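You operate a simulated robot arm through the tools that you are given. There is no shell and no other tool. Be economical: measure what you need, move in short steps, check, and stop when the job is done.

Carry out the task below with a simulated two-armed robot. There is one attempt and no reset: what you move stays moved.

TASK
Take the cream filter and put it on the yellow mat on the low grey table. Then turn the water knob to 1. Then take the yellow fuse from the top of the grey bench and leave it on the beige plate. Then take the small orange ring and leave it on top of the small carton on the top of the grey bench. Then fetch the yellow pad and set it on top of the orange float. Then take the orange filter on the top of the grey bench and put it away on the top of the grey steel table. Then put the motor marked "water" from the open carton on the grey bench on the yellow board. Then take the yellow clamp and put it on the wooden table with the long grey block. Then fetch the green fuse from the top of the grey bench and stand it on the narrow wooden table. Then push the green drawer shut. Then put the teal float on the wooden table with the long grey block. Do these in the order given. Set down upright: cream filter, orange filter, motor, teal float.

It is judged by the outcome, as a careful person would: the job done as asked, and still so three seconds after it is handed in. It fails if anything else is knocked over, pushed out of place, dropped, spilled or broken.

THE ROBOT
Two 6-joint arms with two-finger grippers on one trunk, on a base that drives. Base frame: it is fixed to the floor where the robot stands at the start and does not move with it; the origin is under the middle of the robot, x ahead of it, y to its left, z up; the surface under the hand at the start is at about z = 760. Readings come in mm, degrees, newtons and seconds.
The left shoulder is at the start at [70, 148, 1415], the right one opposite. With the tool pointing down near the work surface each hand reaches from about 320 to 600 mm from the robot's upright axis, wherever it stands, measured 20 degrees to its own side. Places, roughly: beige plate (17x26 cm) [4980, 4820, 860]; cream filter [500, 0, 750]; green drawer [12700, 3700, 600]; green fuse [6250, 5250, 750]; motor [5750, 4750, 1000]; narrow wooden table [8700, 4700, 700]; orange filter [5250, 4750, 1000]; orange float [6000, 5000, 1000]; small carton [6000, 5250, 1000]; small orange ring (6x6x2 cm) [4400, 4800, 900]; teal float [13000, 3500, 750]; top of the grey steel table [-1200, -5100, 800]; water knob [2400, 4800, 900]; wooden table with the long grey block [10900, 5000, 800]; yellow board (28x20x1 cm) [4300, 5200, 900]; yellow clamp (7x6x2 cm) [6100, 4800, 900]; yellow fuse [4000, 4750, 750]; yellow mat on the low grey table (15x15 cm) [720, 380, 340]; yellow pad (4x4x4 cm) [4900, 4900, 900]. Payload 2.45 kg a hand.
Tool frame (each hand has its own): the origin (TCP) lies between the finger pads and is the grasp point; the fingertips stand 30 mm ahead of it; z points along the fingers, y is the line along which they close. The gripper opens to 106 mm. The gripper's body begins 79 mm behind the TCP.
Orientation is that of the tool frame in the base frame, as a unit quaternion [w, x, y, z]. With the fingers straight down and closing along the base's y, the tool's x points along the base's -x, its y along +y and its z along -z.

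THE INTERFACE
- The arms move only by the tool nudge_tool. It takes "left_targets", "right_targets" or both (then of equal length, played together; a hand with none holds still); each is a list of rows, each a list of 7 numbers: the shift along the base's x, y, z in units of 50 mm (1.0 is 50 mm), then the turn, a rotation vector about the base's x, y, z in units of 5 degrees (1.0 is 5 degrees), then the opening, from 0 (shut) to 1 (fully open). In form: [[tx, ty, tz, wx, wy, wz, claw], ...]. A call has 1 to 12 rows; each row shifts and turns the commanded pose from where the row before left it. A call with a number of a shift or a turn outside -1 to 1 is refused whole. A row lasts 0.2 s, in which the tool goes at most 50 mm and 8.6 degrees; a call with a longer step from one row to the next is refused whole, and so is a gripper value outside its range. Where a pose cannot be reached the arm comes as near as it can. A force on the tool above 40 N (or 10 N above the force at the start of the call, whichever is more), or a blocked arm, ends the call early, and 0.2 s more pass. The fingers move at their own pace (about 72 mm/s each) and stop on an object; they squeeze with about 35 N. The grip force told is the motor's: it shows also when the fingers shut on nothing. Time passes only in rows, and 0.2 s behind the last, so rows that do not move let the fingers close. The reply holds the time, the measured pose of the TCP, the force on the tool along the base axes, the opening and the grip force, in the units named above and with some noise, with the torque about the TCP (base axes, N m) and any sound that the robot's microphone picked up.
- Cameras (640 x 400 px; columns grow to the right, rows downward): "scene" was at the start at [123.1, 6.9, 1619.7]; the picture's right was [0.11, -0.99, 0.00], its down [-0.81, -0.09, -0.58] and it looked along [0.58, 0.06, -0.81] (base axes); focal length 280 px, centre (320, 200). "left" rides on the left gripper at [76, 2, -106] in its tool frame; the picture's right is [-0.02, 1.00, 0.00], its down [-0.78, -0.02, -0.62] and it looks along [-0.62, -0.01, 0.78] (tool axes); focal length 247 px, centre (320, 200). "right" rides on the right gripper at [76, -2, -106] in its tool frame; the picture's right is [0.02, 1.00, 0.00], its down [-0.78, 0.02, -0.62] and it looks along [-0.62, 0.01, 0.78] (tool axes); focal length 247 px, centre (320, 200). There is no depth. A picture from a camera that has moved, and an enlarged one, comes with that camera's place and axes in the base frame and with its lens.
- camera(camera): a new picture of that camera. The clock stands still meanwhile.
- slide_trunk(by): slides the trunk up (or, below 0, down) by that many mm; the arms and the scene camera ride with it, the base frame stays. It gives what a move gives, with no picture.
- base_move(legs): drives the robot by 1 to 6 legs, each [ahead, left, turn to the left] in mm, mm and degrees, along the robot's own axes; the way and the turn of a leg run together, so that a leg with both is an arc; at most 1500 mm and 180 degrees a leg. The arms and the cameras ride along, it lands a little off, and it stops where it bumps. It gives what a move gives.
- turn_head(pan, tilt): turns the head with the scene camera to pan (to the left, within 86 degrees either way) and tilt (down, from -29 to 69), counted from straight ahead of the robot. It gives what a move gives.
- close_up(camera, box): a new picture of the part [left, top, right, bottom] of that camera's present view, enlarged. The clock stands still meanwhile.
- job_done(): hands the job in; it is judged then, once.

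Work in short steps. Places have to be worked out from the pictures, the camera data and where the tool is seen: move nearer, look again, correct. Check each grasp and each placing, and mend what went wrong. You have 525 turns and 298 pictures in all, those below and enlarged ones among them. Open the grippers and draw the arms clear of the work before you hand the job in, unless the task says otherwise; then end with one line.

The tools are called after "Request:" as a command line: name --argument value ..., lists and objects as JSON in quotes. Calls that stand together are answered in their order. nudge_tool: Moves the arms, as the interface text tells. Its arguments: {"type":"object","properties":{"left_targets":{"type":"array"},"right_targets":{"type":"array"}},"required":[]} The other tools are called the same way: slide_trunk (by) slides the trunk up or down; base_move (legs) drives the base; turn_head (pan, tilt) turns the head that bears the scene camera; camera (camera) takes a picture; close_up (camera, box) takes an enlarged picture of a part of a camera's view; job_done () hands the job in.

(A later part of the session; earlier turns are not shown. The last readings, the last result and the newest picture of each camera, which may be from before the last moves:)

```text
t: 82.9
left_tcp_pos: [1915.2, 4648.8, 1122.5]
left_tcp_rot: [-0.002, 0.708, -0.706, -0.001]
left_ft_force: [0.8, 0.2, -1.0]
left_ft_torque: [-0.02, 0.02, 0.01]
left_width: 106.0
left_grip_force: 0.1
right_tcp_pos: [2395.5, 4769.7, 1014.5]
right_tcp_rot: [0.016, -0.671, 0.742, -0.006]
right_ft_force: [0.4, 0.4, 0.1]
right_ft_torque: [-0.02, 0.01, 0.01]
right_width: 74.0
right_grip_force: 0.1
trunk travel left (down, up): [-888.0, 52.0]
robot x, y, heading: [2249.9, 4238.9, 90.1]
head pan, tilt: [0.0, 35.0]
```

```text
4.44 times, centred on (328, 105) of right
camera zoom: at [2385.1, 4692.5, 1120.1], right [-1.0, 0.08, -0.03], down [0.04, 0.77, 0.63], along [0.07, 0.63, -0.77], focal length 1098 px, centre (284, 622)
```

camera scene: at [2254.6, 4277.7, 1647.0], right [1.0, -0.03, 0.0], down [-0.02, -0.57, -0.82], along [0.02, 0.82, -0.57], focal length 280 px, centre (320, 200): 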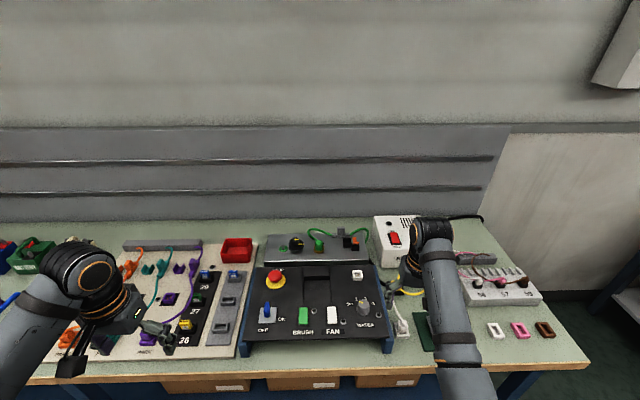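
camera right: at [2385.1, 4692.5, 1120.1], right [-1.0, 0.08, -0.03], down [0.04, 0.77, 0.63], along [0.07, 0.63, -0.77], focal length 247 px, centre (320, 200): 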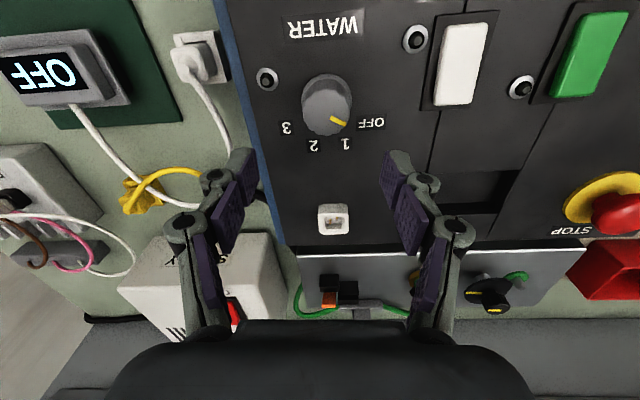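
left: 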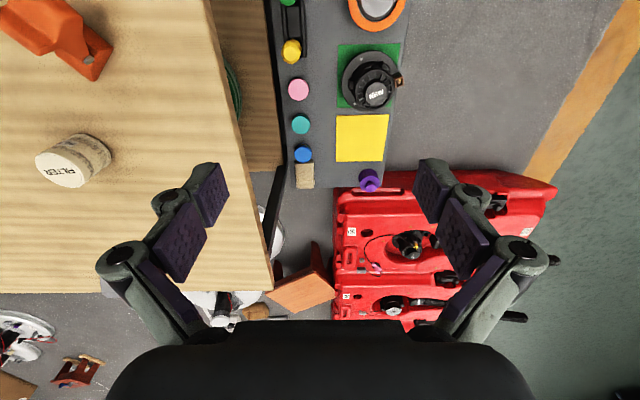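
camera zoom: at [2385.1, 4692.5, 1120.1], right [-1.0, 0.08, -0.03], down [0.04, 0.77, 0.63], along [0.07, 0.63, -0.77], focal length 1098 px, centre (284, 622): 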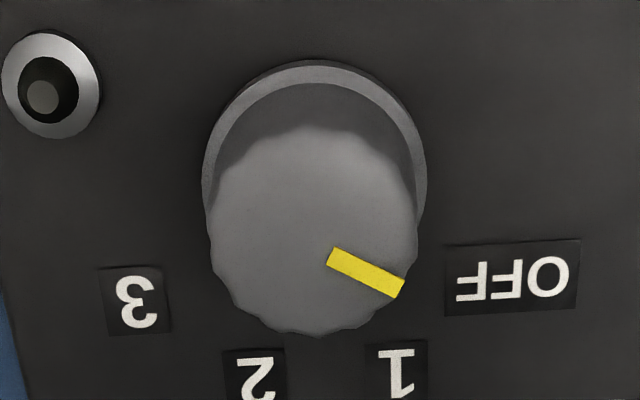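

The pointer is at OFF; "1" lies about 40° clockwise, and the panel is close to level. I level the tool, centre it above the knob at (2390, 4759), and look again.

Request:
nudge_tool --right_targets '[[-0.11, -0.21, -0.3, -0.14, 0.37, 0, 0.6], [0, 0, -0.3, 0, 0, 0, 0.6], [0, 0, 0, 0, 0, 0, 0.6]]'

Request:
camera --camera "right"

Request:
close_up --camera "scene" --box '[280, 220, 440, 320]'

```text
t: 83.9
left_tcp_pos: [1915.4, 4646.2, 1123.7]
left_tcp_rot: [-0.004, 0.708, -0.706, -0.001]
left_ft_force: [0.2, -0.3, 0.2]
left_ft_torque: [0.0, -0.02, -0.01]
left_width: 105.9
left_grip_force: 0.1
right_tcp_pos: [2388.4, 4769.3, 996.4]
right_tcp_rot: [0.008, -0.672, 0.74, 0.012]
right_ft_force: [0.0, 0.9, 1.0]
right_ft_torque: [-0.04, 0.01, 0.0]
right_width: 63.5
right_grip_force: 0.1
trunk travel left (down, up): [-888.0, 52.0]
robot x, y, heading: [2253.8, 4239.9, 89.9]
head pan, tilt: [0.0, 35.0]
stopped in row 3 (right hand): the arm was blocked; the commanded pose is now the measured one
```

```text
267 pictures are left
camera right: at [2383.2, 4691.0, 1101.3], right [-1.0, 0.07, 0.01], down [0.06, 0.76, 0.64], along [0.04, 0.64, -0.77], focal length 247 px, centre (320, 200)
```

right: 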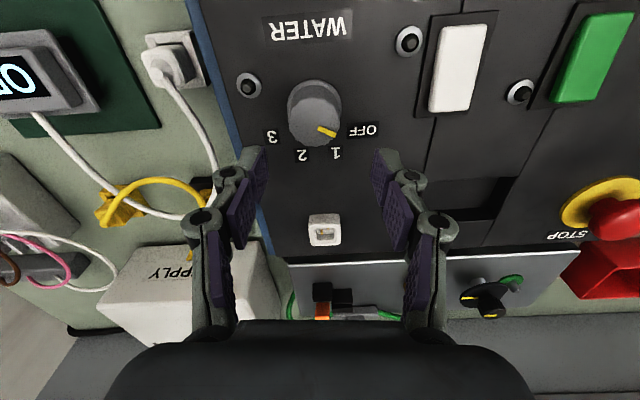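

```text
4.00 times, centred on (360, 270) of scene
camera zoom: at [2251.9, 4377.6, 1646.9], right [1.0, 0.0, 0.0], down [0.0, -0.57, -0.82], along [0.0, 0.82, -0.57], focal length 1121 px, centre (160, -80)
```

zoom: 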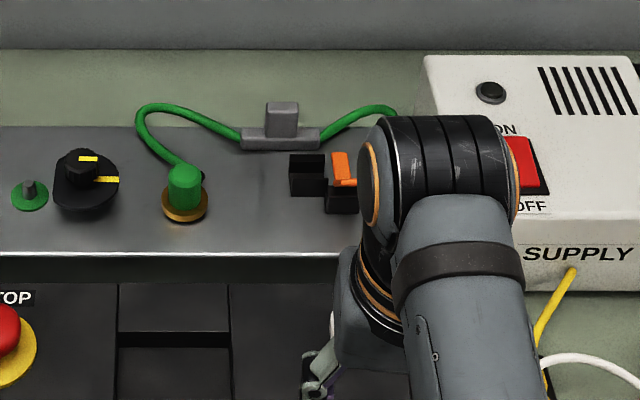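

The arm binds when the target is inside its own shoulder. I raise the trunk a bit, shift the base left 80 mm so the knob is further out on the right arm's side, and re-centre.

Request:
slide_trunk --by 45

Request:
base_move --legs '[[10, 80, 0]]'

Request:
nudge_tool --right_targets '[[0.5, 0, 0, 0, 0, 0, 0.6], [0.5, -0.1, 0, 0, 0, 0, 0.6], [0.4, -0.1, 0, 0, 0, 0, 0.6], [0, 0, 0, 0, 0, 0, 0.6]]'

Request:
camera --camera "right"

```text
t: 84.8
left_tcp_pos: [1915.6, 4647.4, 1168.1]
left_tcp_rot: [-0.005, 0.708, -0.707, -0.001]
left_ft_force: [0.0, 0.2, 0.4]
left_ft_torque: [-0.01, 0.02, -0.03]
left_width: 105.8
left_grip_force: 0.0
right_tcp_pos: [2389.7, 4771.0, 1042.0]
right_tcp_rot: [0.007, -0.672, 0.74, 0.011]
right_ft_force: [0.4, 0.0, -0.2]
right_ft_torque: [-0.02, -0.01, -0.01]
right_width: 63.5
right_grip_force: 0.1
trunk travel left (down, up): [-933.0, 7.0]
robot x, y, heading: [2255.3, 4240.4, 90.1]
head pan, tilt: [0.0, 35.0]
```

```text
t: 85.8
left_tcp_pos: [1840.9, 4654.8, 1172.0]
left_tcp_rot: [-0.002, 0.707, -0.707, -0.004]
left_ft_force: [0.8, 0.4, 0.5]
left_ft_torque: [0.03, 0.08, -0.03]
left_width: 105.9
left_grip_force: 0.0
right_tcp_pos: [2312.6, 4778.8, 1041.8]
right_tcp_rot: [0.006, -0.672, 0.741, 0.013]
right_ft_force: [0.8, -0.7, 0.1]
right_ft_torque: [0.01, 0.05, 0.01]
right_width: 63.5
right_grip_force: 0.1
trunk travel left (down, up): [-933.0, 7.0]
robot x, y, heading: [2172.5, 4250.5, 90.0]
head pan, tilt: [0.0, 35.0]
```

```text
t: 86.8
left_tcp_pos: [1831.7, 4657.7, 1169.0]
left_tcp_rot: [-0.004, 0.708, -0.706, -0.001]
left_ft_force: [-0.4, -0.3, 0.4]
left_ft_torque: [-0.03, -0.02, -0.01]
left_width: 105.9
left_grip_force: 0.0
right_tcp_pos: [2376.2, 4768.8, 1042.6]
right_tcp_rot: [0.007, -0.672, 0.74, 0.011]
right_ft_force: [-0.1, 0.6, 0.0]
right_ft_torque: [0.02, -0.04, 0.01]
right_width: 63.4
right_grip_force: 0.1
trunk travel left (down, up): [-933.0, 7.0]
robot x, y, heading: [2167.4, 4252.8, 89.8]
head pan, tilt: [0.0, 35.0]
```

```text
265 pictures are left
camera right: at [2370.7, 4690.0, 1147.3], right [-1.0, 0.07, 0.01], down [0.06, 0.76, 0.64], along [0.04, 0.64, -0.77], focal length 247 px, centre (320, 200)
```

right: 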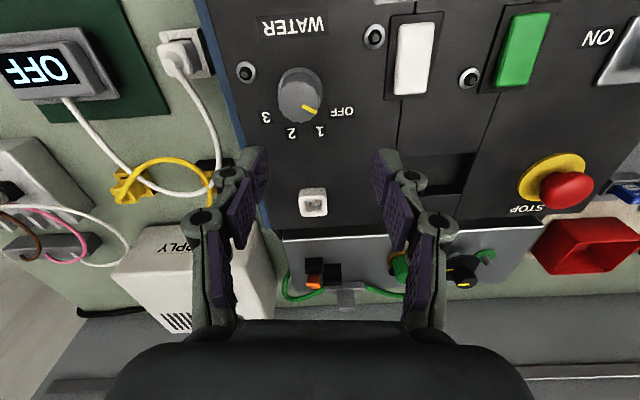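

Now free. The knob is at (2391, 4758). I level and descend to about 970 over it.

Request:
nudge_tool --right_targets '[[0.15, -0.11, -0.4, -0.29, -0.05, 0, 0.55], [0.15, -0.11, -0.5, 0, 0, 0, 0.55], [0, 0, -0.5, 0, 0, 0, 0.55], [0, 0, 0, 0, 0, 0, 0.55]]'

Request:
camera --camera "right"

```text
t: 87.8
left_tcp_pos: [1834.6, 4656.6, 1169.4]
left_tcp_rot: [0.004, -0.707, 0.707, 0.001]
left_ft_force: [0.0, 0.2, 0.3]
left_ft_torque: [-0.03, 0.01, 0.01]
left_width: 106.1
left_grip_force: 0.0
right_tcp_pos: [2395.5, 4758.0, 971.1]
right_tcp_rot: [0.001, -0.672, 0.741, 0.001]
right_ft_force: [-0.6, -1.4, 0.3]
right_ft_torque: [-0.01, -0.02, 0.0]
right_width: 58.2
right_grip_force: 0.1
trunk travel left (down, up): [-933.0, 7.0]
robot x, y, heading: [2173.8, 4249.6, 90.0]
head pan, tilt: [0.0, 35.0]
```

```text
264 pictures are left
camera right: at [2388.7, 4682.6, 1077.0], right [-1.0, 0.07, 0.0], down [0.06, 0.78, 0.62], along [0.05, 0.62, -0.78], focal length 247 px, centre (320, 200)
```

right: 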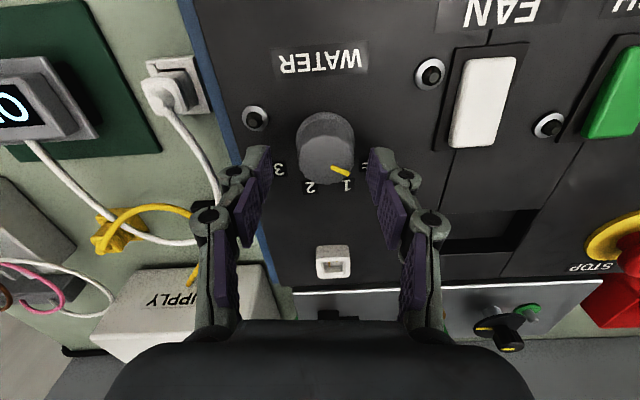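

Tips are level with the knob top and aligned in y; I shift 5 mm in -x, lower 20 mm and close.

Request:
nudge_tool --right_targets '[[-0.1, 0, -0.2, 0, 0, 0, 0.55], [0, 0, -0.2, 0, 0, 0, 0.55], [0, 0, 0, 0, 0, 0, 0.1], [0, 0, 0, 0, 0, 0, 0.1], [0, 0, 0, 0, 0, 0, 0.1]]'

Request:
camera --camera "right"

```text
t: 89.0
left_tcp_pos: [1836.8, 4653.6, 1172.1]
left_tcp_rot: [0.005, -0.707, 0.708, 0.003]
left_ft_force: [-0.2, -0.8, -0.1]
left_ft_torque: [-0.02, 0.0, 0.0]
left_width: 106.1
left_grip_force: 0.1
right_tcp_pos: [2391.5, 4757.1, 955.6]
right_tcp_rot: [0.004, -0.672, 0.741, 0.003]
right_ft_force: [15.3, 5.5, 37.2]
right_ft_torque: [-0.76, -0.42, 0.02]
right_width: 37.4
right_grip_force: 45.1
trunk travel left (down, up): [-933.0, 7.0]
robot x, y, heading: [2168.4, 4247.5, 90.0]
head pan, tilt: [0.0, 35.0]
```

```text
263 pictures are left
camera right: at [2384.8, 4679.9, 1059.8], right [-1.0, 0.08, 0.0], down [0.06, 0.77, 0.63], along [0.05, 0.63, -0.78], focal length 247 px, centre (320, 200)
```

right: 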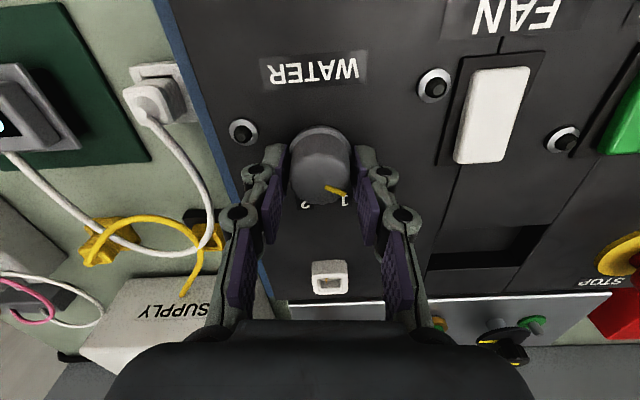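

Gripped (37 mm), with tips touching the panel. I ease up 3 mm and turn clockwise 40°.

Request:
nudge_tool --right_targets '[[0, 0, 0.07, 0, 0, 0, 0.1], [0, 0, 0, 0, 0, -1, 0.1], [0, 0, 0, 0, 0, -1, 0.1], [0, 0, 0, 0, 0, -1, 0.1], [0, 0, 0, 0, 0, -1, 0.1], [0, 0, 0, 0, 0, -1, 0.1], [0, 0, 0, 0, 0, -1, 0.1], [0, 0, 0, 0, 0, -1, 0.1], [0, 0, 0, 0, 0, -1, 0.1], [0, 0, 0, 0, 0, 0, 0.1]]'

Request:
camera --camera "right"

```text
t: 91.2
left_tcp_pos: [1839.8, 4654.2, 1172.0]
left_tcp_rot: [0.003, -0.707, 0.707, 0.004]
left_ft_force: [-0.4, 0.8, 0.8]
left_ft_torque: [0.01, 0.01, -0.01]
left_width: 106.0
left_grip_force: 0.0
right_tcp_pos: [2394.6, 4755.6, 955.1]
right_tcp_rot: [0.001, -0.377, 0.926, 0.001]
right_ft_force: [28.8, -1.5, 17.4]
right_ft_torque: [-0.85, -0.2, 0.07]
right_width: 37.4
right_grip_force: 45.1
trunk travel left (down, up): [-933.0, 7.0]
robot x, y, heading: [2170.6, 4247.2, 90.1]
head pan, tilt: [0.0, 35.0]
```

```text
262 pictures are left
camera right: at [2339.6, 4701.1, 1060.5], right [-0.71, 0.7, 0.0], down [0.55, 0.56, 0.62], along [0.44, 0.45, -0.78], focal length 247 px, centre (320, 200)
```

right: 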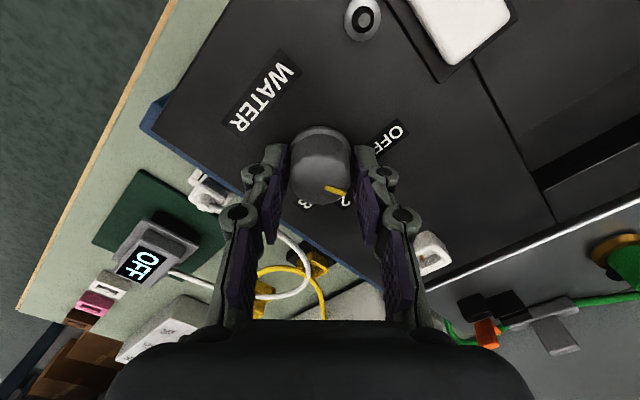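

The knob turned with the hand. I release, rise and check the pointer.

Request:
nudge_tool --right_targets '[[0, 0, 0, 0, 0, 0, 0.55], [0, 0, 0, 0, 0, 0, 0.55], [0, 0, 0.4, 0, 0, 0, 0.55], [0, 0, 0.6, 0, 0, 0, 0.55], [0, 0, 0.4, 0, 0, 0, 0.55]]'

Request:
close_up --camera "right" --box '[240, 60, 400, 160]'

```text
t: 92.4
left_tcp_pos: [1834.2, 4657.4, 1168.8]
left_tcp_rot: [-0.004, 0.707, -0.707, -0.001]
left_ft_force: [0.6, -1.0, 0.2]
left_ft_torque: [0.01, 0.01, -0.01]
left_width: 106.2
left_grip_force: 0.1
right_tcp_pos: [2388.8, 4757.7, 1026.0]
right_tcp_rot: [-0.001, -0.378, 0.926, 0.0]
right_ft_force: [0.1, -0.3, 0.5]
right_ft_torque: [-0.01, -0.02, 0.04]
right_width: 58.4
right_grip_force: 0.0
trunk travel left (down, up): [-933.0, 7.0]
robot x, y, heading: [2171.9, 4249.3, 90.3]
head pan, tilt: [0.0, 35.0]
```

```text
4.00 times, centred on (320, 110) of right
camera zoom: at [2335.0, 4702.0, 1131.5], right [-0.72, 0.7, 0.0], down [0.55, 0.56, 0.62], along [0.43, 0.45, -0.78], focal length 988 px, centre (320, 560)
```

zoom: 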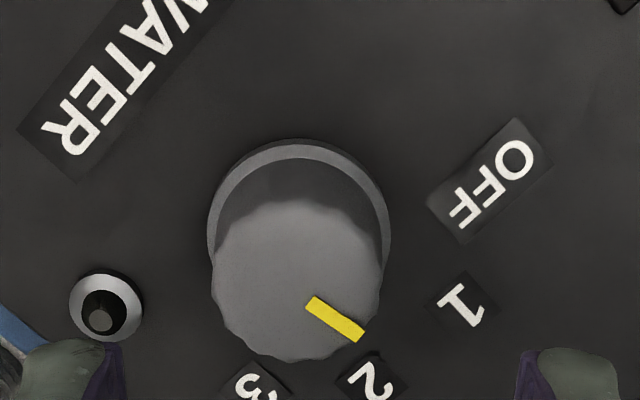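

Undistorting gives labels at -60/-20/+20/+60° and the pointer at about -11°, so about 9° past "1". I re-grip and turn back.

Request:
nudge_tool --right_targets '[[0.02, 0, -0.6, 0, 0, 0, 0.5], [0, 0, -0.6, 0, 0, 0, 0.5], [0, 0, -0.12, 0, 0, 0, 0.5], [0, 0, 0, 0, 0, 0, 0.1], [0, 0, 0, 0, 0, 0, 0.1], [0, 0, 0, 0, 0, 0, 0.1]]'

Request:
close_up --camera "right" --box '[240, 110, 400, 210]'

```text
t: 93.8
left_tcp_pos: [1836.6, 4654.3, 1170.8]
left_tcp_rot: [-0.003, 0.707, -0.707, -0.003]
left_ft_force: [0.0, 0.0, 0.1]
left_ft_torque: [0.03, -0.01, 0.02]
left_width: 106.0
left_grip_force: 0.0
right_tcp_pos: [2391.4, 4753.7, 960.2]
right_tcp_rot: [0.001, -0.377, 0.926, -0.001]
right_ft_force: [14.0, -13.4, 0.8]
right_ft_torque: [-0.62, -0.59, 0.02]
right_width: 36.1
right_grip_force: 44.7
trunk travel left (down, up): [-933.0, 7.0]
robot x, y, heading: [2170.7, 4249.1, 89.9]
head pan, tilt: [0.0, 35.0]
```

```text
4.00 times, centred on (320, 160) of right
camera zoom: at [2337.9, 4699.3, 1064.9], right [-0.71, 0.7, 0.0], down [0.55, 0.56, 0.62], along [0.44, 0.44, -0.78], focal length 988 px, centre (320, 360)
```

zoom: 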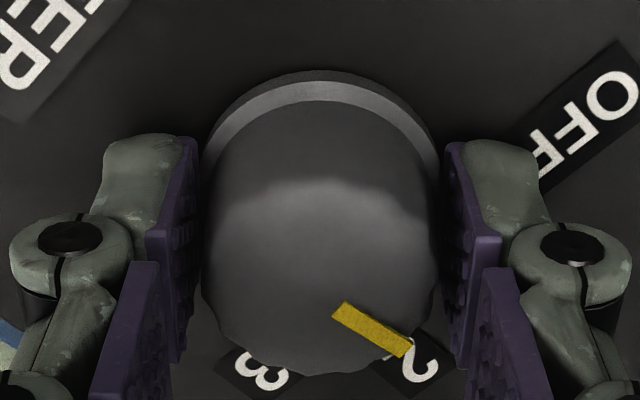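

Request:
nudge_tool --right_targets '[[0, 0, 0, 0, 0, 1, 0.1], [0, 0, 0, 0, 0, 0.9, 0.1], [0, 0, 0, 0, 0, 0, 0.1], [0, 0, 0, 0, 0, 0, 0.55], [0, 0, 0, 0, 0, 0, 0.55], [0, 0, 0.5, 0, 0, 0, 0.55], [0, 0, 0.7, 0, 0, 0, 0.55]]'

Request:
close_up --camera "right" --box '[240, 60, 400, 160]'

```text
t: 95.4
left_tcp_pos: [1833.3, 4657.2, 1168.6]
left_tcp_rot: [-0.005, 0.708, -0.707, 0.0]
left_ft_force: [-0.1, -0.4, -0.1]
left_ft_torque: [-0.02, 0.01, 0.01]
left_width: 105.9
left_grip_force: 0.1
right_tcp_pos: [2387.6, 4759.4, 1017.2]
right_tcp_rot: [0.001, -0.454, 0.891, 0.0]
right_ft_force: [-0.1, -0.6, -0.1]
right_ft_torque: [0.01, 0.0, 0.0]
right_width: 58.3
right_grip_force: 0.0
trunk travel left (down, up): [-933.0, 7.0]
robot x, y, heading: [2170.8, 4247.5, 90.0]
head pan, tilt: [0.0, 35.0]
```

```text
4.00 times, centred on (320, 110) of right
camera zoom: at [2344.3, 4695.9, 1123.2], right [-0.82, 0.57, 0.0], down [0.45, 0.64, 0.62], along [0.36, 0.51, -0.78], focal length 988 px, centre (320, 560)
```

zoom: 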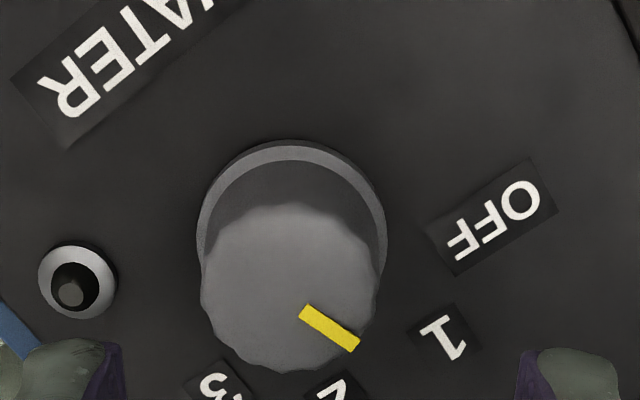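

Pointer now at about -21°, i.e. on "1". I restore the hand's yaw, back off and drive along to the grey bench.

Request:
nudge_tool --right_targets '[[0, 0, 0.5, 0, 0, 1, 0.55], [0, 0, 0, 0, 0, 1, 0.55], [0, 0, 0, 0, 0, 1, 0.55], [0, 0, 0, 0, 0, 1, 0.55], [0, 0, 0, 0, 0, 1, 0.55], [0, 0, 0, 0, 0, 1, 0.55], [0, 0, 0, 0, 0, 1, 0.55]]'

Request:
base_move --legs '[[-550, 0, 0], [0, -1400, 0]]'

Request:
turn_head --pan -15 --tilt 30

Request:
camera --camera "scene"

```text
t: 97.0
left_tcp_pos: [1834.5, 4657.4, 1168.3]
left_tcp_rot: [0.003, -0.707, 0.708, 0.001]
left_ft_force: [-0.7, -0.2, 0.0]
left_ft_torque: [0.02, 0.03, 0.02]
left_width: 106.0
left_grip_force: 0.1
right_tcp_pos: [2389.3, 4757.7, 1044.2]
right_tcp_rot: [0.0, -0.702, 0.712, 0.001]
right_ft_force: [0.2, 0.4, -0.1]
right_ft_torque: [0.03, -0.02, -0.03]
right_width: 58.4
right_grip_force: 0.1
trunk travel left (down, up): [-933.0, 7.0]
robot x, y, heading: [2172.6, 4249.4, 90.0]
head pan, tilt: [0.0, 35.0]
```

```text
t: 106.8
left_tcp_pos: [3237.5, 4104.5, 1168.0]
left_tcp_rot: [-0.004, 0.708, -0.706, -0.001]
left_ft_force: [-0.8, 0.5, 0.6]
left_ft_torque: [0.01, 0.0, 0.0]
left_width: 105.9
left_grip_force: 0.0
right_tcp_pos: [3790.6, 4207.6, 1043.8]
right_tcp_rot: [0.001, -0.701, 0.713, 0.001]
right_ft_force: [0.3, -0.2, 0.2]
right_ft_torque: [-0.02, 0.0, 0.0]
right_width: 58.1
right_grip_force: 0.1
trunk travel left (down, up): [-933.0, 7.0]
robot x, y, heading: [3574.8, 3701.6, 90.2]
head pan, tilt: [0.0, 35.0]
```

```text
t: 107.6
left_tcp_pos: [3237.5, 4104.4, 1168.0]
left_tcp_rot: [-0.004, 0.708, -0.706, -0.001]
left_ft_force: [0.1, 0.7, -0.7]
left_ft_torque: [0.0, 0.01, 0.04]
left_width: 106.0
left_grip_force: 0.0
right_tcp_pos: [3790.7, 4207.7, 1043.8]
right_tcp_rot: [0.001, -0.701, 0.713, 0.001]
right_ft_force: [0.0, -0.1, 0.3]
right_ft_torque: [0.04, 0.01, -0.02]
right_width: 58.3
right_grip_force: 0.1
trunk travel left (down, up): [-933.0, 7.0]
robot x, y, heading: [3575.1, 3696.2, 90.1]
head pan, tilt: [-15.0, 30.0]
```

```text
258 pictures are left
camera scene: at [3597.1, 3835.9, 1699.7], right [0.97, -0.26, 0.0], down [-0.13, -0.48, -0.87], along [0.22, 0.84, -0.5], focal length 280 px, centre (320, 200)
```

scene: 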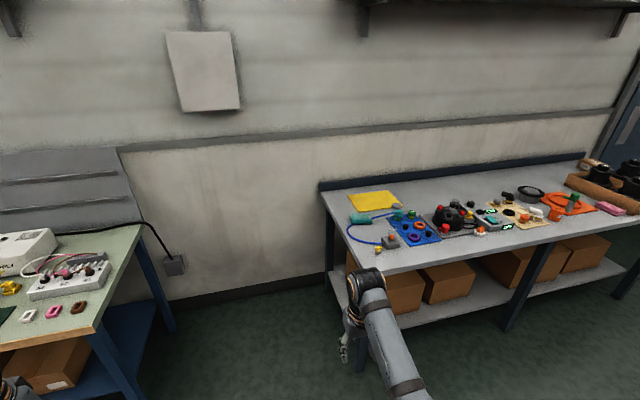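

I continue right along the grey bench and look at it.

Request:
base_move --legs '[[0, -1000, 0]]'

Request:
turn_head --pan 0 --tilt 35

Request:
camera --camera "scene"

```text
t: 112.8
left_tcp_pos: [4248.0, 4103.7, 1168.3]
left_tcp_rot: [0.005, -0.702, 0.713, 0.0]
left_ft_force: [-0.2, 0.3, 0.1]
left_ft_torque: [-0.02, 0.0, 0.0]
left_width: 106.0
left_grip_force: 0.1
right_tcp_pos: [4804.1, 4195.9, 1044.1]
right_tcp_rot: [0.001, -0.694, 0.72, 0.0]
right_ft_force: [-0.1, 0.5, 0.3]
right_ft_torque: [0.0, -0.04, -0.03]
right_width: 58.4
right_grip_force: 0.0
trunk travel left (down, up): [-933.0, 7.0]
robot x, y, heading: [4581.4, 3690.9, 88.9]
head pan, tilt: [-15.0, 30.0]
```

```text
t: 113.6
left_tcp_pos: [4248.3, 4103.2, 1169.3]
left_tcp_rot: [0.004, -0.701, 0.713, 0.002]
left_ft_force: [-0.4, 0.6, 0.2]
left_ft_torque: [0.0, 0.01, 0.01]
left_width: 105.9
left_grip_force: 0.1
right_tcp_pos: [4806.0, 4196.4, 1043.5]
right_tcp_rot: [0.001, -0.695, 0.719, 0.0]
right_ft_force: [-1.2, -0.4, -0.5]
right_ft_torque: [-0.01, -0.02, 0.03]
right_width: 58.0
right_grip_force: 0.1
trunk travel left (down, up): [-933.0, 7.0]
robot x, y, heading: [4579.0, 3692.8, 88.9]
head pan, tilt: [0.0, 35.0]
```

```text
257 pictures are left
camera scene: at [4580.8, 3829.4, 1691.9], right [1.0, -0.02, 0.0], down [-0.01, -0.57, -0.82], along [0.01, 0.82, -0.57], focal length 280 px, centre (320, 200)
```

scene: 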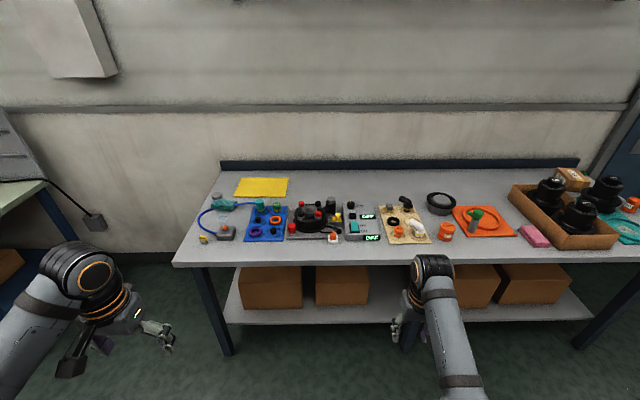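

Request:
close_up --camera "scene" --box '[180, 160, 340, 260]'

Request:
close_up --camera "scene" --box '[330, 160, 490, 260]'

Request:
close_up --camera "scene" --box '[480, 150, 640, 250]'

```text
4.00 times, centred on (260, 210) of scene
camera zoom: at [4580.8, 3829.4, 1691.9], right [1.0, -0.02, 0.0], down [-0.01, -0.57, -0.82], along [0.01, 0.82, -0.57], focal length 1121 px, centre (560, 160)
```

zoom: 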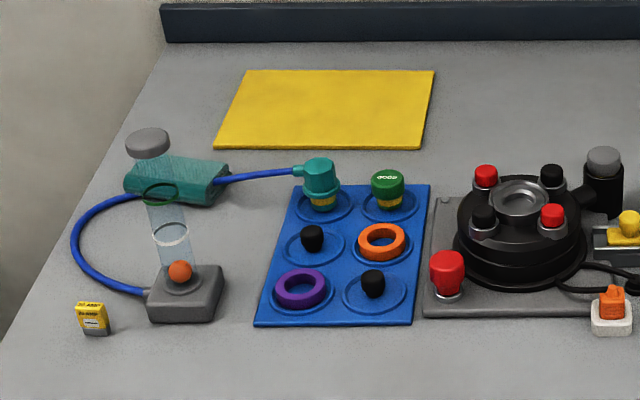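

```text
4.00 times, centred on (410, 210) of scene
camera zoom: at [4580.8, 3829.4, 1691.9], right [1.0, -0.02, 0.0], down [-0.01, -0.57, -0.82], along [0.01, 0.82, -0.57], focal length 1121 px, centre (-40, 160)
```

zoom: 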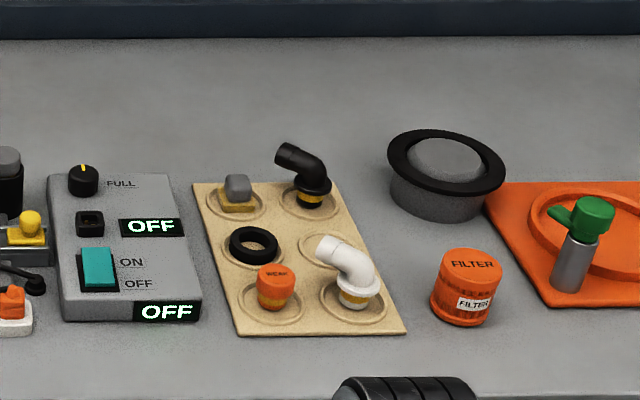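

```text
4.00 times, centred on (560, 200) of scene
camera zoom: at [4580.8, 3829.4, 1691.9], right [1.0, -0.02, 0.0], down [-0.01, -0.57, -0.82], along [0.01, 0.82, -0.57], focal length 1121 px, centre (-640, 200)
```

zoom: 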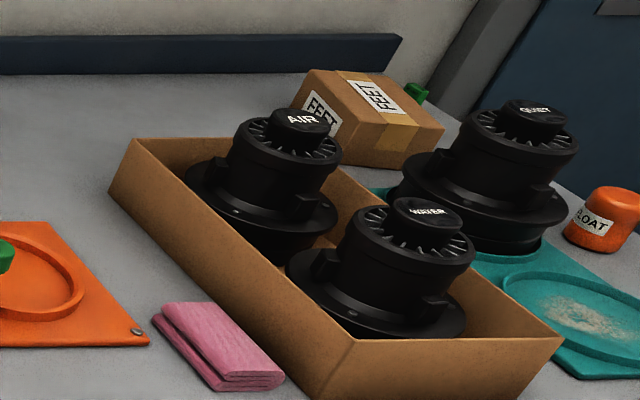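

Everything is identified: the yellow fuse is the small yellow box at the bench's left front, the orange ring is on the blue board, the yellow/grey pad on the beige plate, and so on. I drive so that the fuse lies at the right hand's side.

Request:
base_move --legs '[[0, 0, 1.1], [0, 660, 0], [400, 0, 0]]'

Request:
turn_head --pan -20 --tilt 50

Request:
camera --camera "scene"

Request:
camera --camera "right"

```text
t: 119.6
left_tcp_pos: [3599.7, 4492.5, 1170.5]
left_tcp_rot: [0.005, -0.706, 0.708, 0.002]
left_ft_force: [0.0, 0.1, 0.0]
left_ft_torque: [0.02, -0.02, -0.02]
left_width: 106.3
left_grip_force: 0.1
right_tcp_pos: [4153.8, 4593.5, 1045.0]
right_tcp_rot: [0.001, -0.699, 0.715, 0.002]
right_ft_force: [0.1, -0.9, -0.3]
right_ft_torque: [0.0, -0.02, 0.0]
right_width: 58.3
right_grip_force: 0.1
trunk travel left (down, up): [-933.0, 7.0]
robot x, y, heading: [3936.4, 4085.2, 89.8]
head pan, tilt: [0.0, 35.0]
```

```text
t: 120.4
left_tcp_pos: [3599.4, 4494.2, 1168.2]
left_tcp_rot: [0.004, -0.706, 0.708, 0.001]
left_ft_force: [-0.2, 0.3, 0.0]
left_ft_torque: [0.02, -0.01, -0.01]
left_width: 106.1
left_grip_force: 0.0
right_tcp_pos: [4154.8, 4594.1, 1043.3]
right_tcp_rot: [0.0, -0.7, 0.714, 0.001]
right_ft_force: [-0.3, -0.1, -0.3]
right_ft_torque: [-0.01, -0.03, 0.01]
right_width: 58.0
right_grip_force: 0.1
trunk travel left (down, up): [-933.0, 7.0]
robot x, y, heading: [3932.5, 4088.8, 89.8]
head pan, tilt: [-20.0, 50.0]
```

```text
253 pictures are left
camera scene: at [3960.6, 4209.5, 1670.1], right [0.94, -0.34, 0.0], down [-0.26, -0.72, -0.64], along [0.22, 0.6, -0.77], focal length 280 px, centre (320, 200)
```

scene: 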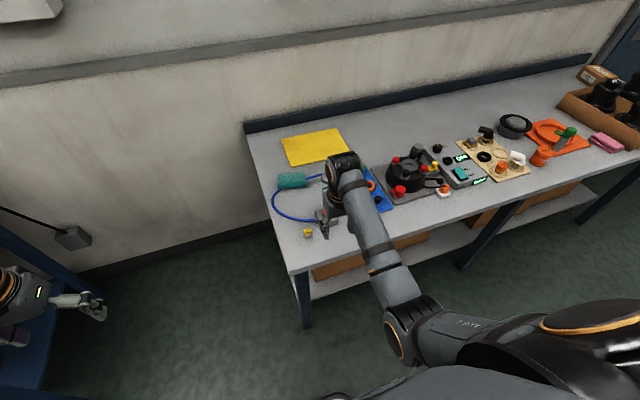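

```text
252 pictures are left
camera right: at [4153.6, 4518.2, 1149.4], right [-1.0, 0.0, 0.0], down [0.0, 0.78, 0.62], along [0.0, 0.62, -0.78], focal length 247 px, centre (320, 200)
```

right: 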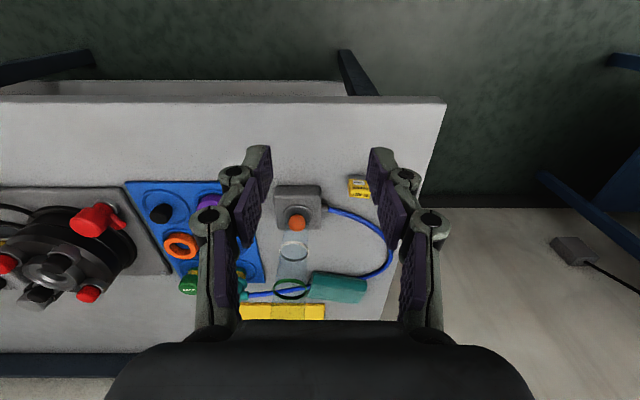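

Triangulation: fuse top at (4102, 4712, 876); a tall glass tube stands just to its right. I turn the hand -90° so the fingers close along y and the camera sits away from the tube, shifting left meanwhile.

Request:
nudge_tool --right_targets '[[-0.2, 0, 0, 0, 0, -1, 0.55], [-0.2, 0, 0, 0, 0, -1, 0.55], [-0.2, 0, 0, 0, 0, -1, 0.55], [-0.2, 0, 0, 0, 0, -1, 0.55], [0, 0, 0, 0, 0, -1, 0.55], [0, 0, 0, 0, 0, -1, 0.55], [0, 0, 0, 0, 0, -1, 0.55], [0, 0, 0, 0, 0, -1, 0.55], [0, 0, 0, 0, 0, -1, 0.55]]'

Request:
nudge_tool --right_targets '[[0, 0, 0, 0, 0, -1, 0.55], [0, 0, 0, 0, 0, -1, 0.55], [0, 0, 0, 0, 0, -1, 0.55], [0, 0, 0, 0, 0, -1, 0.55], [0, 0, 0, 0, 0, -1, 0.55], [0, 0, 0, 0, 0, -1, 0.55], [0, 0, 0, 0, 0, -1, 0.55], [0, 0, 0, 0, 0, -1, 0.55], [0, 0, 0, 0, 0, -1, 0.55]]'

Request:
base_move --legs '[[110, 30, 0]]'

Request:
camera --camera "right"

Request:
camera --camera "scene"

```text
t: 122.4
left_tcp_pos: [3598.6, 4494.7, 1168.9]
left_tcp_rot: [0.004, -0.707, 0.708, 0.001]
left_ft_force: [-0.7, 0.4, -0.3]
left_ft_torque: [0.03, 0.01, 0.0]
left_width: 106.0
left_grip_force: 0.0
right_tcp_pos: [4113.4, 4595.2, 1044.0]
right_tcp_rot: [0.001, -0.372, 0.928, 0.0]
right_ft_force: [0.0, -0.3, 0.2]
right_ft_torque: [0.02, 0.0, -0.01]
right_width: 58.3
right_grip_force: 0.0
trunk travel left (down, up): [-933.0, 7.0]
robot x, y, heading: [3934.9, 4088.0, 89.9]
head pan, tilt: [-20.0, 50.0]
```

```text
t: 124.4
left_tcp_pos: [3598.3, 4494.8, 1169.4]
left_tcp_rot: [0.003, -0.706, 0.708, 0.001]
left_ft_force: [0.3, -0.8, 0.3]
left_ft_torque: [0.02, -0.03, 0.03]
left_width: 106.0
left_grip_force: 0.0
right_tcp_pos: [4113.5, 4593.2, 1044.6]
right_tcp_rot: [0.001, 0.011, 1.0, 0.0]
right_ft_force: [0.6, -0.6, -0.5]
right_ft_torque: [0.01, -0.02, -0.01]
right_width: 58.3
right_grip_force: 0.0
trunk travel left (down, up): [-933.0, 7.0]
robot x, y, heading: [3936.5, 4088.2, 89.8]
head pan, tilt: [-20.0, 50.0]
```

```text
t: 125.6
left_tcp_pos: [3570.9, 4602.8, 1170.9]
left_tcp_rot: [0.004, -0.706, 0.708, 0.002]
left_ft_force: [1.1, -1.1, 0.2]
left_ft_torque: [0.04, 0.0, 0.0]
left_width: 106.0
left_grip_force: 0.0
right_tcp_pos: [4084.8, 4702.5, 1044.3]
right_tcp_rot: [0.0, 0.01, 1.0, 0.001]
right_ft_force: [0.7, -0.6, -0.2]
right_ft_torque: [0.0, -0.03, -0.01]
right_width: 58.3
right_grip_force: 0.0
trunk travel left (down, up): [-933.0, 7.0]
robot x, y, heading: [3908.4, 4197.3, 90.2]
head pan, tilt: [-20.0, 50.0]
```

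```text
251 pictures are left
camera right: at [4008.3, 4702.7, 1150.4], right [0.0, 1.0, 0.0], down [0.78, 0.0, 0.62], along [0.62, 0.0, -0.78], focal length 247 px, centre (320, 200)
```

right: 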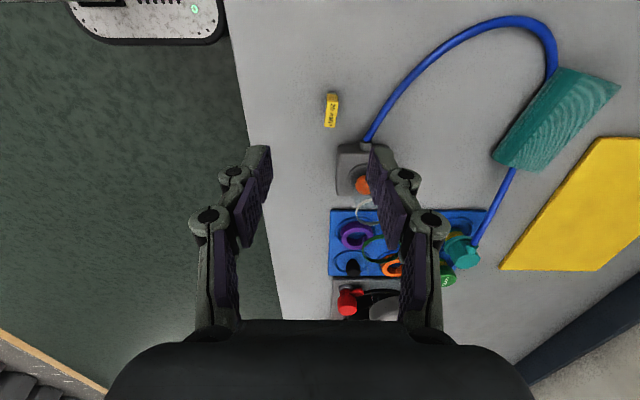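

```text
250 pictures are left
camera scene: at [3933.0, 4316.0, 1670.5], right [0.94, -0.34, 0.0], down [-0.26, -0.72, -0.64], along [0.22, 0.61, -0.76], focal length 280 px, centre (320, 200)
```

scene: 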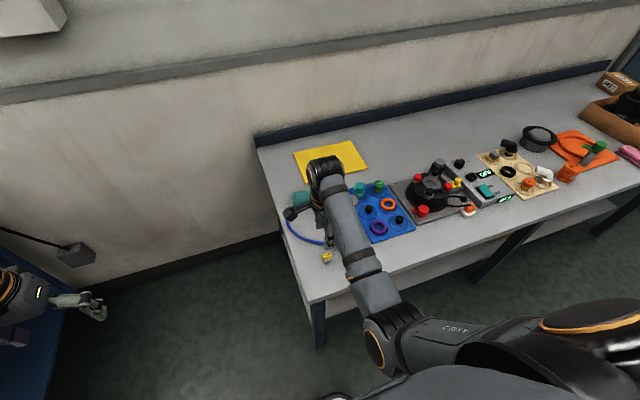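

The fuse is 15 mm thick along y at (4100, 4714). I descend over it keeping clear of the tube.

Request:
nudge_tool --right_targets '[[0.31, 0.23, -0.3, 0, 0, 0, 0.5], [0, 0, -0.8, 0, 0, 0, 0.5], [0, 0, -0.8, 0, 0, 0, 0.5], [0, 0, -0.5, 0, 0, 0, 0.5], [0, 0, 0, 0, 0, 0, 0.5]]'

Request:
camera --camera "right"

Request:
close_up --camera "scene" --box '[260, 160, 420, 260]'

```text
t: 126.8
left_tcp_pos: [3570.2, 4604.5, 1169.6]
left_tcp_rot: [0.005, -0.706, 0.708, 0.002]
left_ft_force: [1.2, 0.4, 1.1]
left_ft_torque: [-0.02, -0.01, -0.01]
left_width: 106.0
left_grip_force: 0.0
right_tcp_pos: [4100.1, 4714.1, 923.6]
right_tcp_rot: [0.0, 0.009, 1.0, 0.001]
right_ft_force: [0.2, -0.9, -0.5]
right_ft_torque: [0.03, -0.02, -0.01]
right_width: 53.2
right_grip_force: 0.0
trunk travel left (down, up): [-933.0, 7.0]
robot x, y, heading: [3906.6, 4199.8, 90.1]
head pan, tilt: [-20.0, 50.0]
```

```text
249 pictures are left
camera right: at [4024.1, 4715.6, 1029.7], right [0.0, 1.0, 0.0], down [0.78, 0.0, 0.62], along [0.62, 0.0, -0.78], focal length 247 px, centre (320, 200)
```

right: 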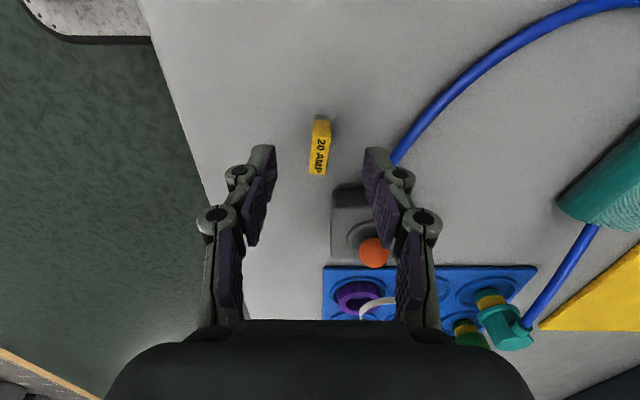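

```text
4.00 times, centred on (340, 210) of scene
camera zoom: at [3932.2, 4318.5, 1670.3], right [0.94, -0.34, 0.0], down [-0.26, -0.72, -0.64], along [0.22, 0.6, -0.77], focal length 1121 px, centre (240, 160)
```

zoom: 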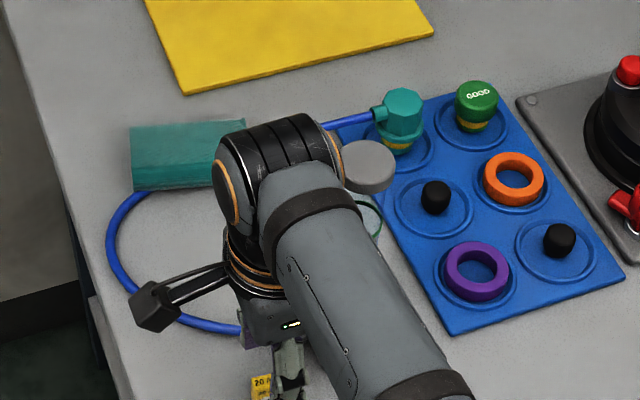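

Clear by about 18 mm from the tube's cap. I lower the last 30 mm slightly to -x, and grip.

Request:
nudge_tool --right_targets '[[-0.08, 0.02, -0.3, 0, 0, 0, 0.5], [0, 0, -0.3, 0, 0, 0, 0.5], [0, 0, 0, 0, 0, 0, 0.05], [0, 0, 0, 0, 0, 0, 0.05], [0, 0, 0, 0, 0, 0, 0.05]]'

Request:
camera --camera "right"

```text
t: 128.0
left_tcp_pos: [3571.3, 4605.1, 1169.9]
left_tcp_rot: [0.004, -0.706, 0.708, 0.001]
left_ft_force: [0.5, -0.8, -0.6]
left_ft_torque: [-0.01, 0.0, 0.03]
left_width: 106.2
left_grip_force: 0.1
right_tcp_pos: [4096.1, 4718.3, 892.3]
right_tcp_rot: [0.001, 0.009, 1.0, 0.0]
right_ft_force: [0.5, 0.2, -0.3]
right_ft_torque: [-0.02, -0.01, 0.01]
right_width: 10.4
right_grip_force: 34.6
trunk travel left (down, up): [-933.0, 7.0]
robot x, y, heading: [3904.9, 4198.8, 90.3]
head pan, tilt: [-20.0, 50.0]
```

```text
247 pictures are left
camera right: at [4018.9, 4717.5, 997.9], right [0.0, 1.0, 0.0], down [0.78, 0.0, 0.62], along [0.62, 0.0, -0.78], focal length 247 px, centre (320, 200)
```

right: 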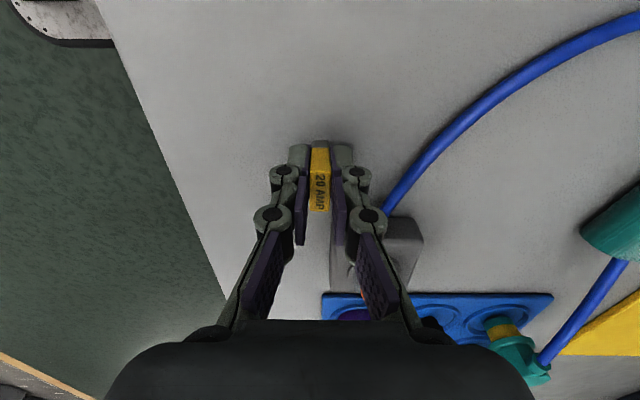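

The fuse is held. I lift, back out, and drive to the beige plate.

Request:
nudge_tool --right_targets '[[0, 0, 0.7, 0, 0, 0, 0.05], [0, 0, 0.8, 0, 0, 0, 0.05], [0, 0, 0.8, 0, 0, 0, 0.05], [0, 0, 0.7, 0, 0, 0, 0.05]]'

Request:
base_move --legs '[[-250, 0, 0], [0, -890, 0]]'

Request:
turn_head --pan -20 --tilt 45

Request:
camera --camera "scene"

```text
t: 129.0
left_tcp_pos: [3569.1, 4605.0, 1168.6]
left_tcp_rot: [0.004, -0.706, 0.708, 0.001]
left_ft_force: [0.2, -1.1, -0.5]
left_ft_torque: [-0.01, 0.01, 0.0]
left_width: 106.0
left_grip_force: 0.1
right_tcp_pos: [4095.2, 4714.0, 1043.5]
right_tcp_rot: [0.001, 0.01, 1.0, 0.0]
right_ft_force: [0.1, -0.4, 0.3]
right_ft_torque: [-0.01, -0.01, 0.03]
right_width: 10.6
right_grip_force: 34.7
trunk travel left (down, up): [-933.0, 7.0]
robot x, y, heading: [3904.5, 4200.9, 90.0]
head pan, tilt: [-20.0, 50.0]
```

```text
t: 135.2
left_tcp_pos: [4471.7, 4351.3, 1168.9]
left_tcp_rot: [-0.003, 0.708, -0.707, -0.001]
left_ft_force: [0.6, -0.2, 0.3]
left_ft_torque: [0.03, -0.02, 0.03]
left_width: 105.9
left_grip_force: 0.1
right_tcp_pos: [4996.1, 4463.7, 1042.5]
right_tcp_rot: [0.001, 0.009, 1.0, 0.0]
right_ft_force: [0.4, -0.1, -0.3]
right_ft_torque: [-0.04, 0.01, 0.03]
right_width: 10.5
right_grip_force: 35.1
trunk travel left (down, up): [-933.0, 7.0]
robot x, y, heading: [4807.4, 3945.6, 90.1]
head pan, tilt: [-20.0, 50.0]
```

```text
t: 135.9
left_tcp_pos: [4472.1, 4352.0, 1169.4]
left_tcp_rot: [-0.004, 0.708, -0.706, 0.0]
left_ft_force: [0.1, -0.2, -0.3]
left_ft_torque: [-0.01, -0.01, -0.01]
left_width: 105.7
left_grip_force: 0.1
right_tcp_pos: [4995.8, 4464.0, 1044.1]
right_tcp_rot: [0.001, 0.009, 1.0, 0.0]
right_ft_force: [0.4, -0.3, -0.3]
right_ft_torque: [0.0, 0.0, 0.02]
right_width: 10.6
right_grip_force: 34.3
trunk travel left (down, up): [-933.0, 7.0]
robot x, y, heading: [4810.1, 3944.9, 90.3]
head pan, tilt: [-20.0, 45.0]
```

```text
246 pictures are left
camera scene: at [4836.3, 4071.8, 1677.1], right [0.94, -0.34, 0.0], down [-0.24, -0.67, -0.71], along [0.24, 0.66, -0.71], focal length 280 px, centre (320, 200)
```

scene: 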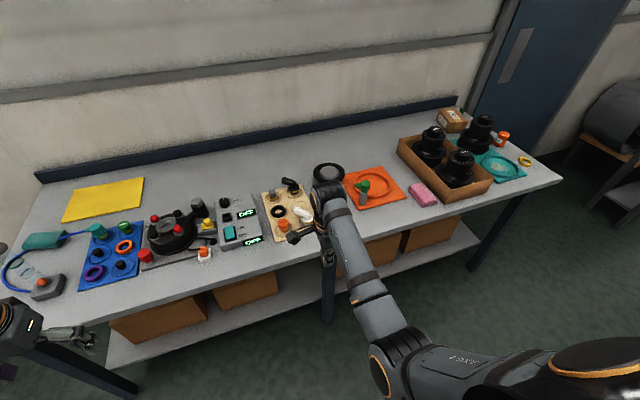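

Request:
close_up --camera "scene" --box '[220, 150, 348, 230]'

Request:
base_move --legs '[[300, 0, 0]]'

Request:
camera --camera "right"

Request:
camera --camera "scene"

```text
5.00 times, centred on (284, 190) of scene
camera zoom: at [4836.3, 4071.8, 1677.1], right [0.94, -0.34, 0.0], down [-0.24, -0.67, -0.71], along [0.24, 0.66, -0.71], focal length 1402 px, centre (500, 250)
```

zoom: 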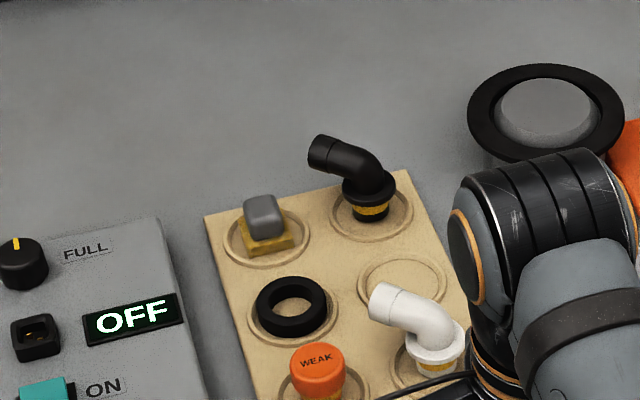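

```text
t: 137.9
left_tcp_pos: [4472.7, 4648.3, 1170.3]
left_tcp_rot: [-0.005, 0.707, -0.707, -0.002]
left_ft_force: [0.1, -0.2, -0.7]
left_ft_torque: [0.04, 0.01, -0.02]
left_width: 105.8
left_grip_force: 0.0
right_tcp_pos: [4998.1, 4759.0, 1044.4]
right_tcp_rot: [0.001, 0.009, 1.0, 0.001]
right_ft_force: [0.4, 0.1, -1.0]
right_ft_torque: [0.03, 0.0, 0.01]
right_width: 10.6
right_grip_force: 34.6
trunk travel left (down, up): [-933.0, 7.0]
robot x, y, heading: [4807.4, 4244.4, 89.7]
head pan, tilt: [-20.0, 45.0]
```

```text
244 pictures are left
camera right: at [4920.9, 4759.0, 1150.0], right [0.0, 1.0, 0.0], down [0.78, 0.0, 0.62], along [0.62, 0.0, -0.78], focal length 247 px, centre (320, 200)
```

right: 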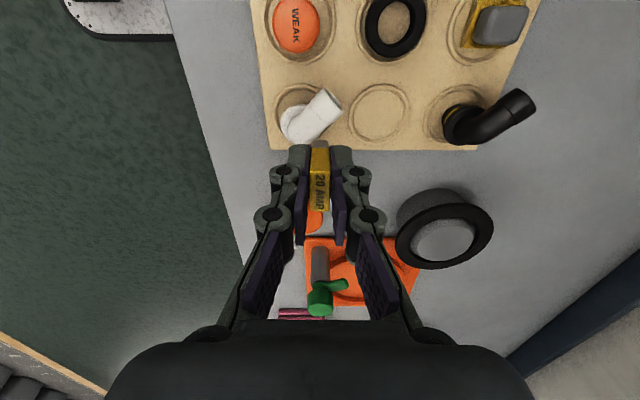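

```text
243 pictures are left
camera scene: at [4836.6, 4366.9, 1677.3], right [0.94, -0.34, 0.0], down [-0.24, -0.66, -0.71], along [0.24, 0.67, -0.71], focal length 280 px, centre (320, 200)
```

scene: 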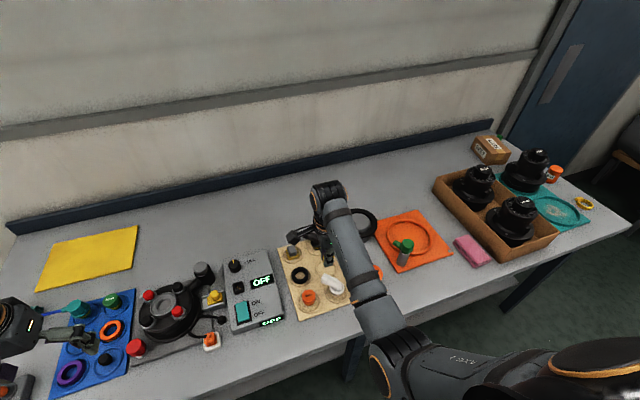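

The empty circle on the plate is at (5020, 4828). I step the base forward 70 mm and move the hand over it.

Request:
base_move --legs '[[70, 0, 0]]'

Request:
nudge_tool --right_targets '[[0.34, 0, -0.6, 0, 0, 0, 0.05], [0, 0, -0.6, 0, 0, 0, 0.05], [0, 0, -0.6, 0, 0, 0, 0.05], [0, 0, 0, 0, 0, 0, 0.05]]'

Request:
camera --camera "right"

```text
t: 138.9
left_tcp_pos: [4473.1, 4711.1, 1171.1]
left_tcp_rot: [0.007, -0.706, 0.708, 0.003]
left_ft_force: [-0.4, -0.6, 1.5]
left_ft_torque: [0.08, -0.02, 0.0]
left_width: 105.9
left_grip_force: 0.1
right_tcp_pos: [4997.6, 4822.8, 1047.1]
right_tcp_rot: [0.001, 0.01, 1.0, 0.003]
right_ft_force: [0.5, -1.0, 0.9]
right_ft_torque: [0.04, 0.01, 0.01]
right_width: 10.5
right_grip_force: 35.1
trunk travel left (down, up): [-933.0, 7.0]
robot x, y, heading: [4809.4, 4314.1, 90.1]
head pan, tilt: [-20.0, 45.0]
```

```text
t: 139.9
left_tcp_pos: [4473.7, 4719.3, 1168.7]
left_tcp_rot: [0.003, -0.706, 0.708, 0.001]
left_ft_force: [0.8, -1.3, -0.1]
left_ft_torque: [0.0, 0.01, 0.0]
left_width: 106.2
left_grip_force: 0.0
right_tcp_pos: [5014.4, 4830.7, 951.6]
right_tcp_rot: [0.001, 0.01, 1.0, -0.001]
right_ft_force: [0.4, -1.1, -0.2]
right_ft_torque: [-0.02, 0.02, -0.01]
right_width: 10.6
right_grip_force: 35.0
trunk travel left (down, up): [-933.0, 7.0]
robot x, y, heading: [4810.5, 4315.8, 90.2]
head pan, tilt: [-20.0, 45.0]
```

```text
242 pictures are left
camera right: at [4937.3, 4830.4, 1057.3], right [0.0, 1.0, 0.0], down [0.78, 0.0, 0.62], along [0.62, 0.0, -0.78], focal length 247 px, centre (320, 200)
```

right: 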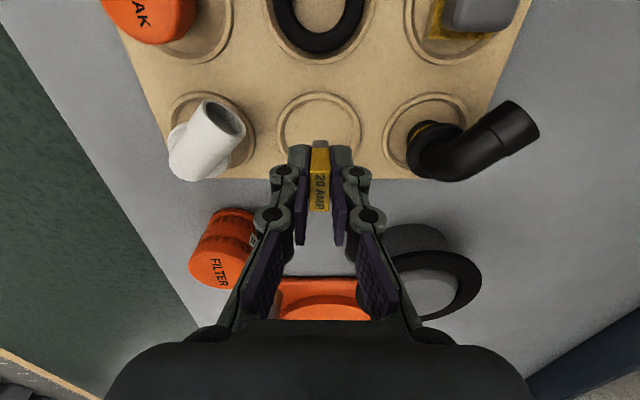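

Aligned. I lower to near contact, then in small steps.

Request:
nudge_tool --right_targets '[[0.06, 0, -0.45, 0, 0, 0, 0.05], [0, 0, -0.4, 0, 0, 0, 0.05], [0, 0, -0.06, 0, 0, 0, 0.05], [0, 0, -0.06, 0, 0, 0, 0.05], [0, 0, 0, 0, 0, 0, 0.05]]'

```text
t: 141.1
left_tcp_pos: [4473.4, 4718.8, 1168.6]
left_tcp_rot: [0.004, -0.707, 0.708, 0.001]
left_ft_force: [0.3, 0.1, -0.7]
left_ft_torque: [-0.03, 0.01, -0.02]
left_width: 105.9
left_grip_force: 0.1
right_tcp_pos: [5016.9, 4829.6, 903.6]
right_tcp_rot: [0.001, 0.01, 1.0, 0.0]
right_ft_force: [0.2, 0.3, -0.1]
right_ft_torque: [0.03, 0.0, 0.02]
right_width: 10.5
right_grip_force: 35.2
trunk travel left (down, up): [-933.0, 7.0]
robot x, y, heading: [4810.4, 4311.8, 90.0]
head pan, tilt: [-20.0, 45.0]
```

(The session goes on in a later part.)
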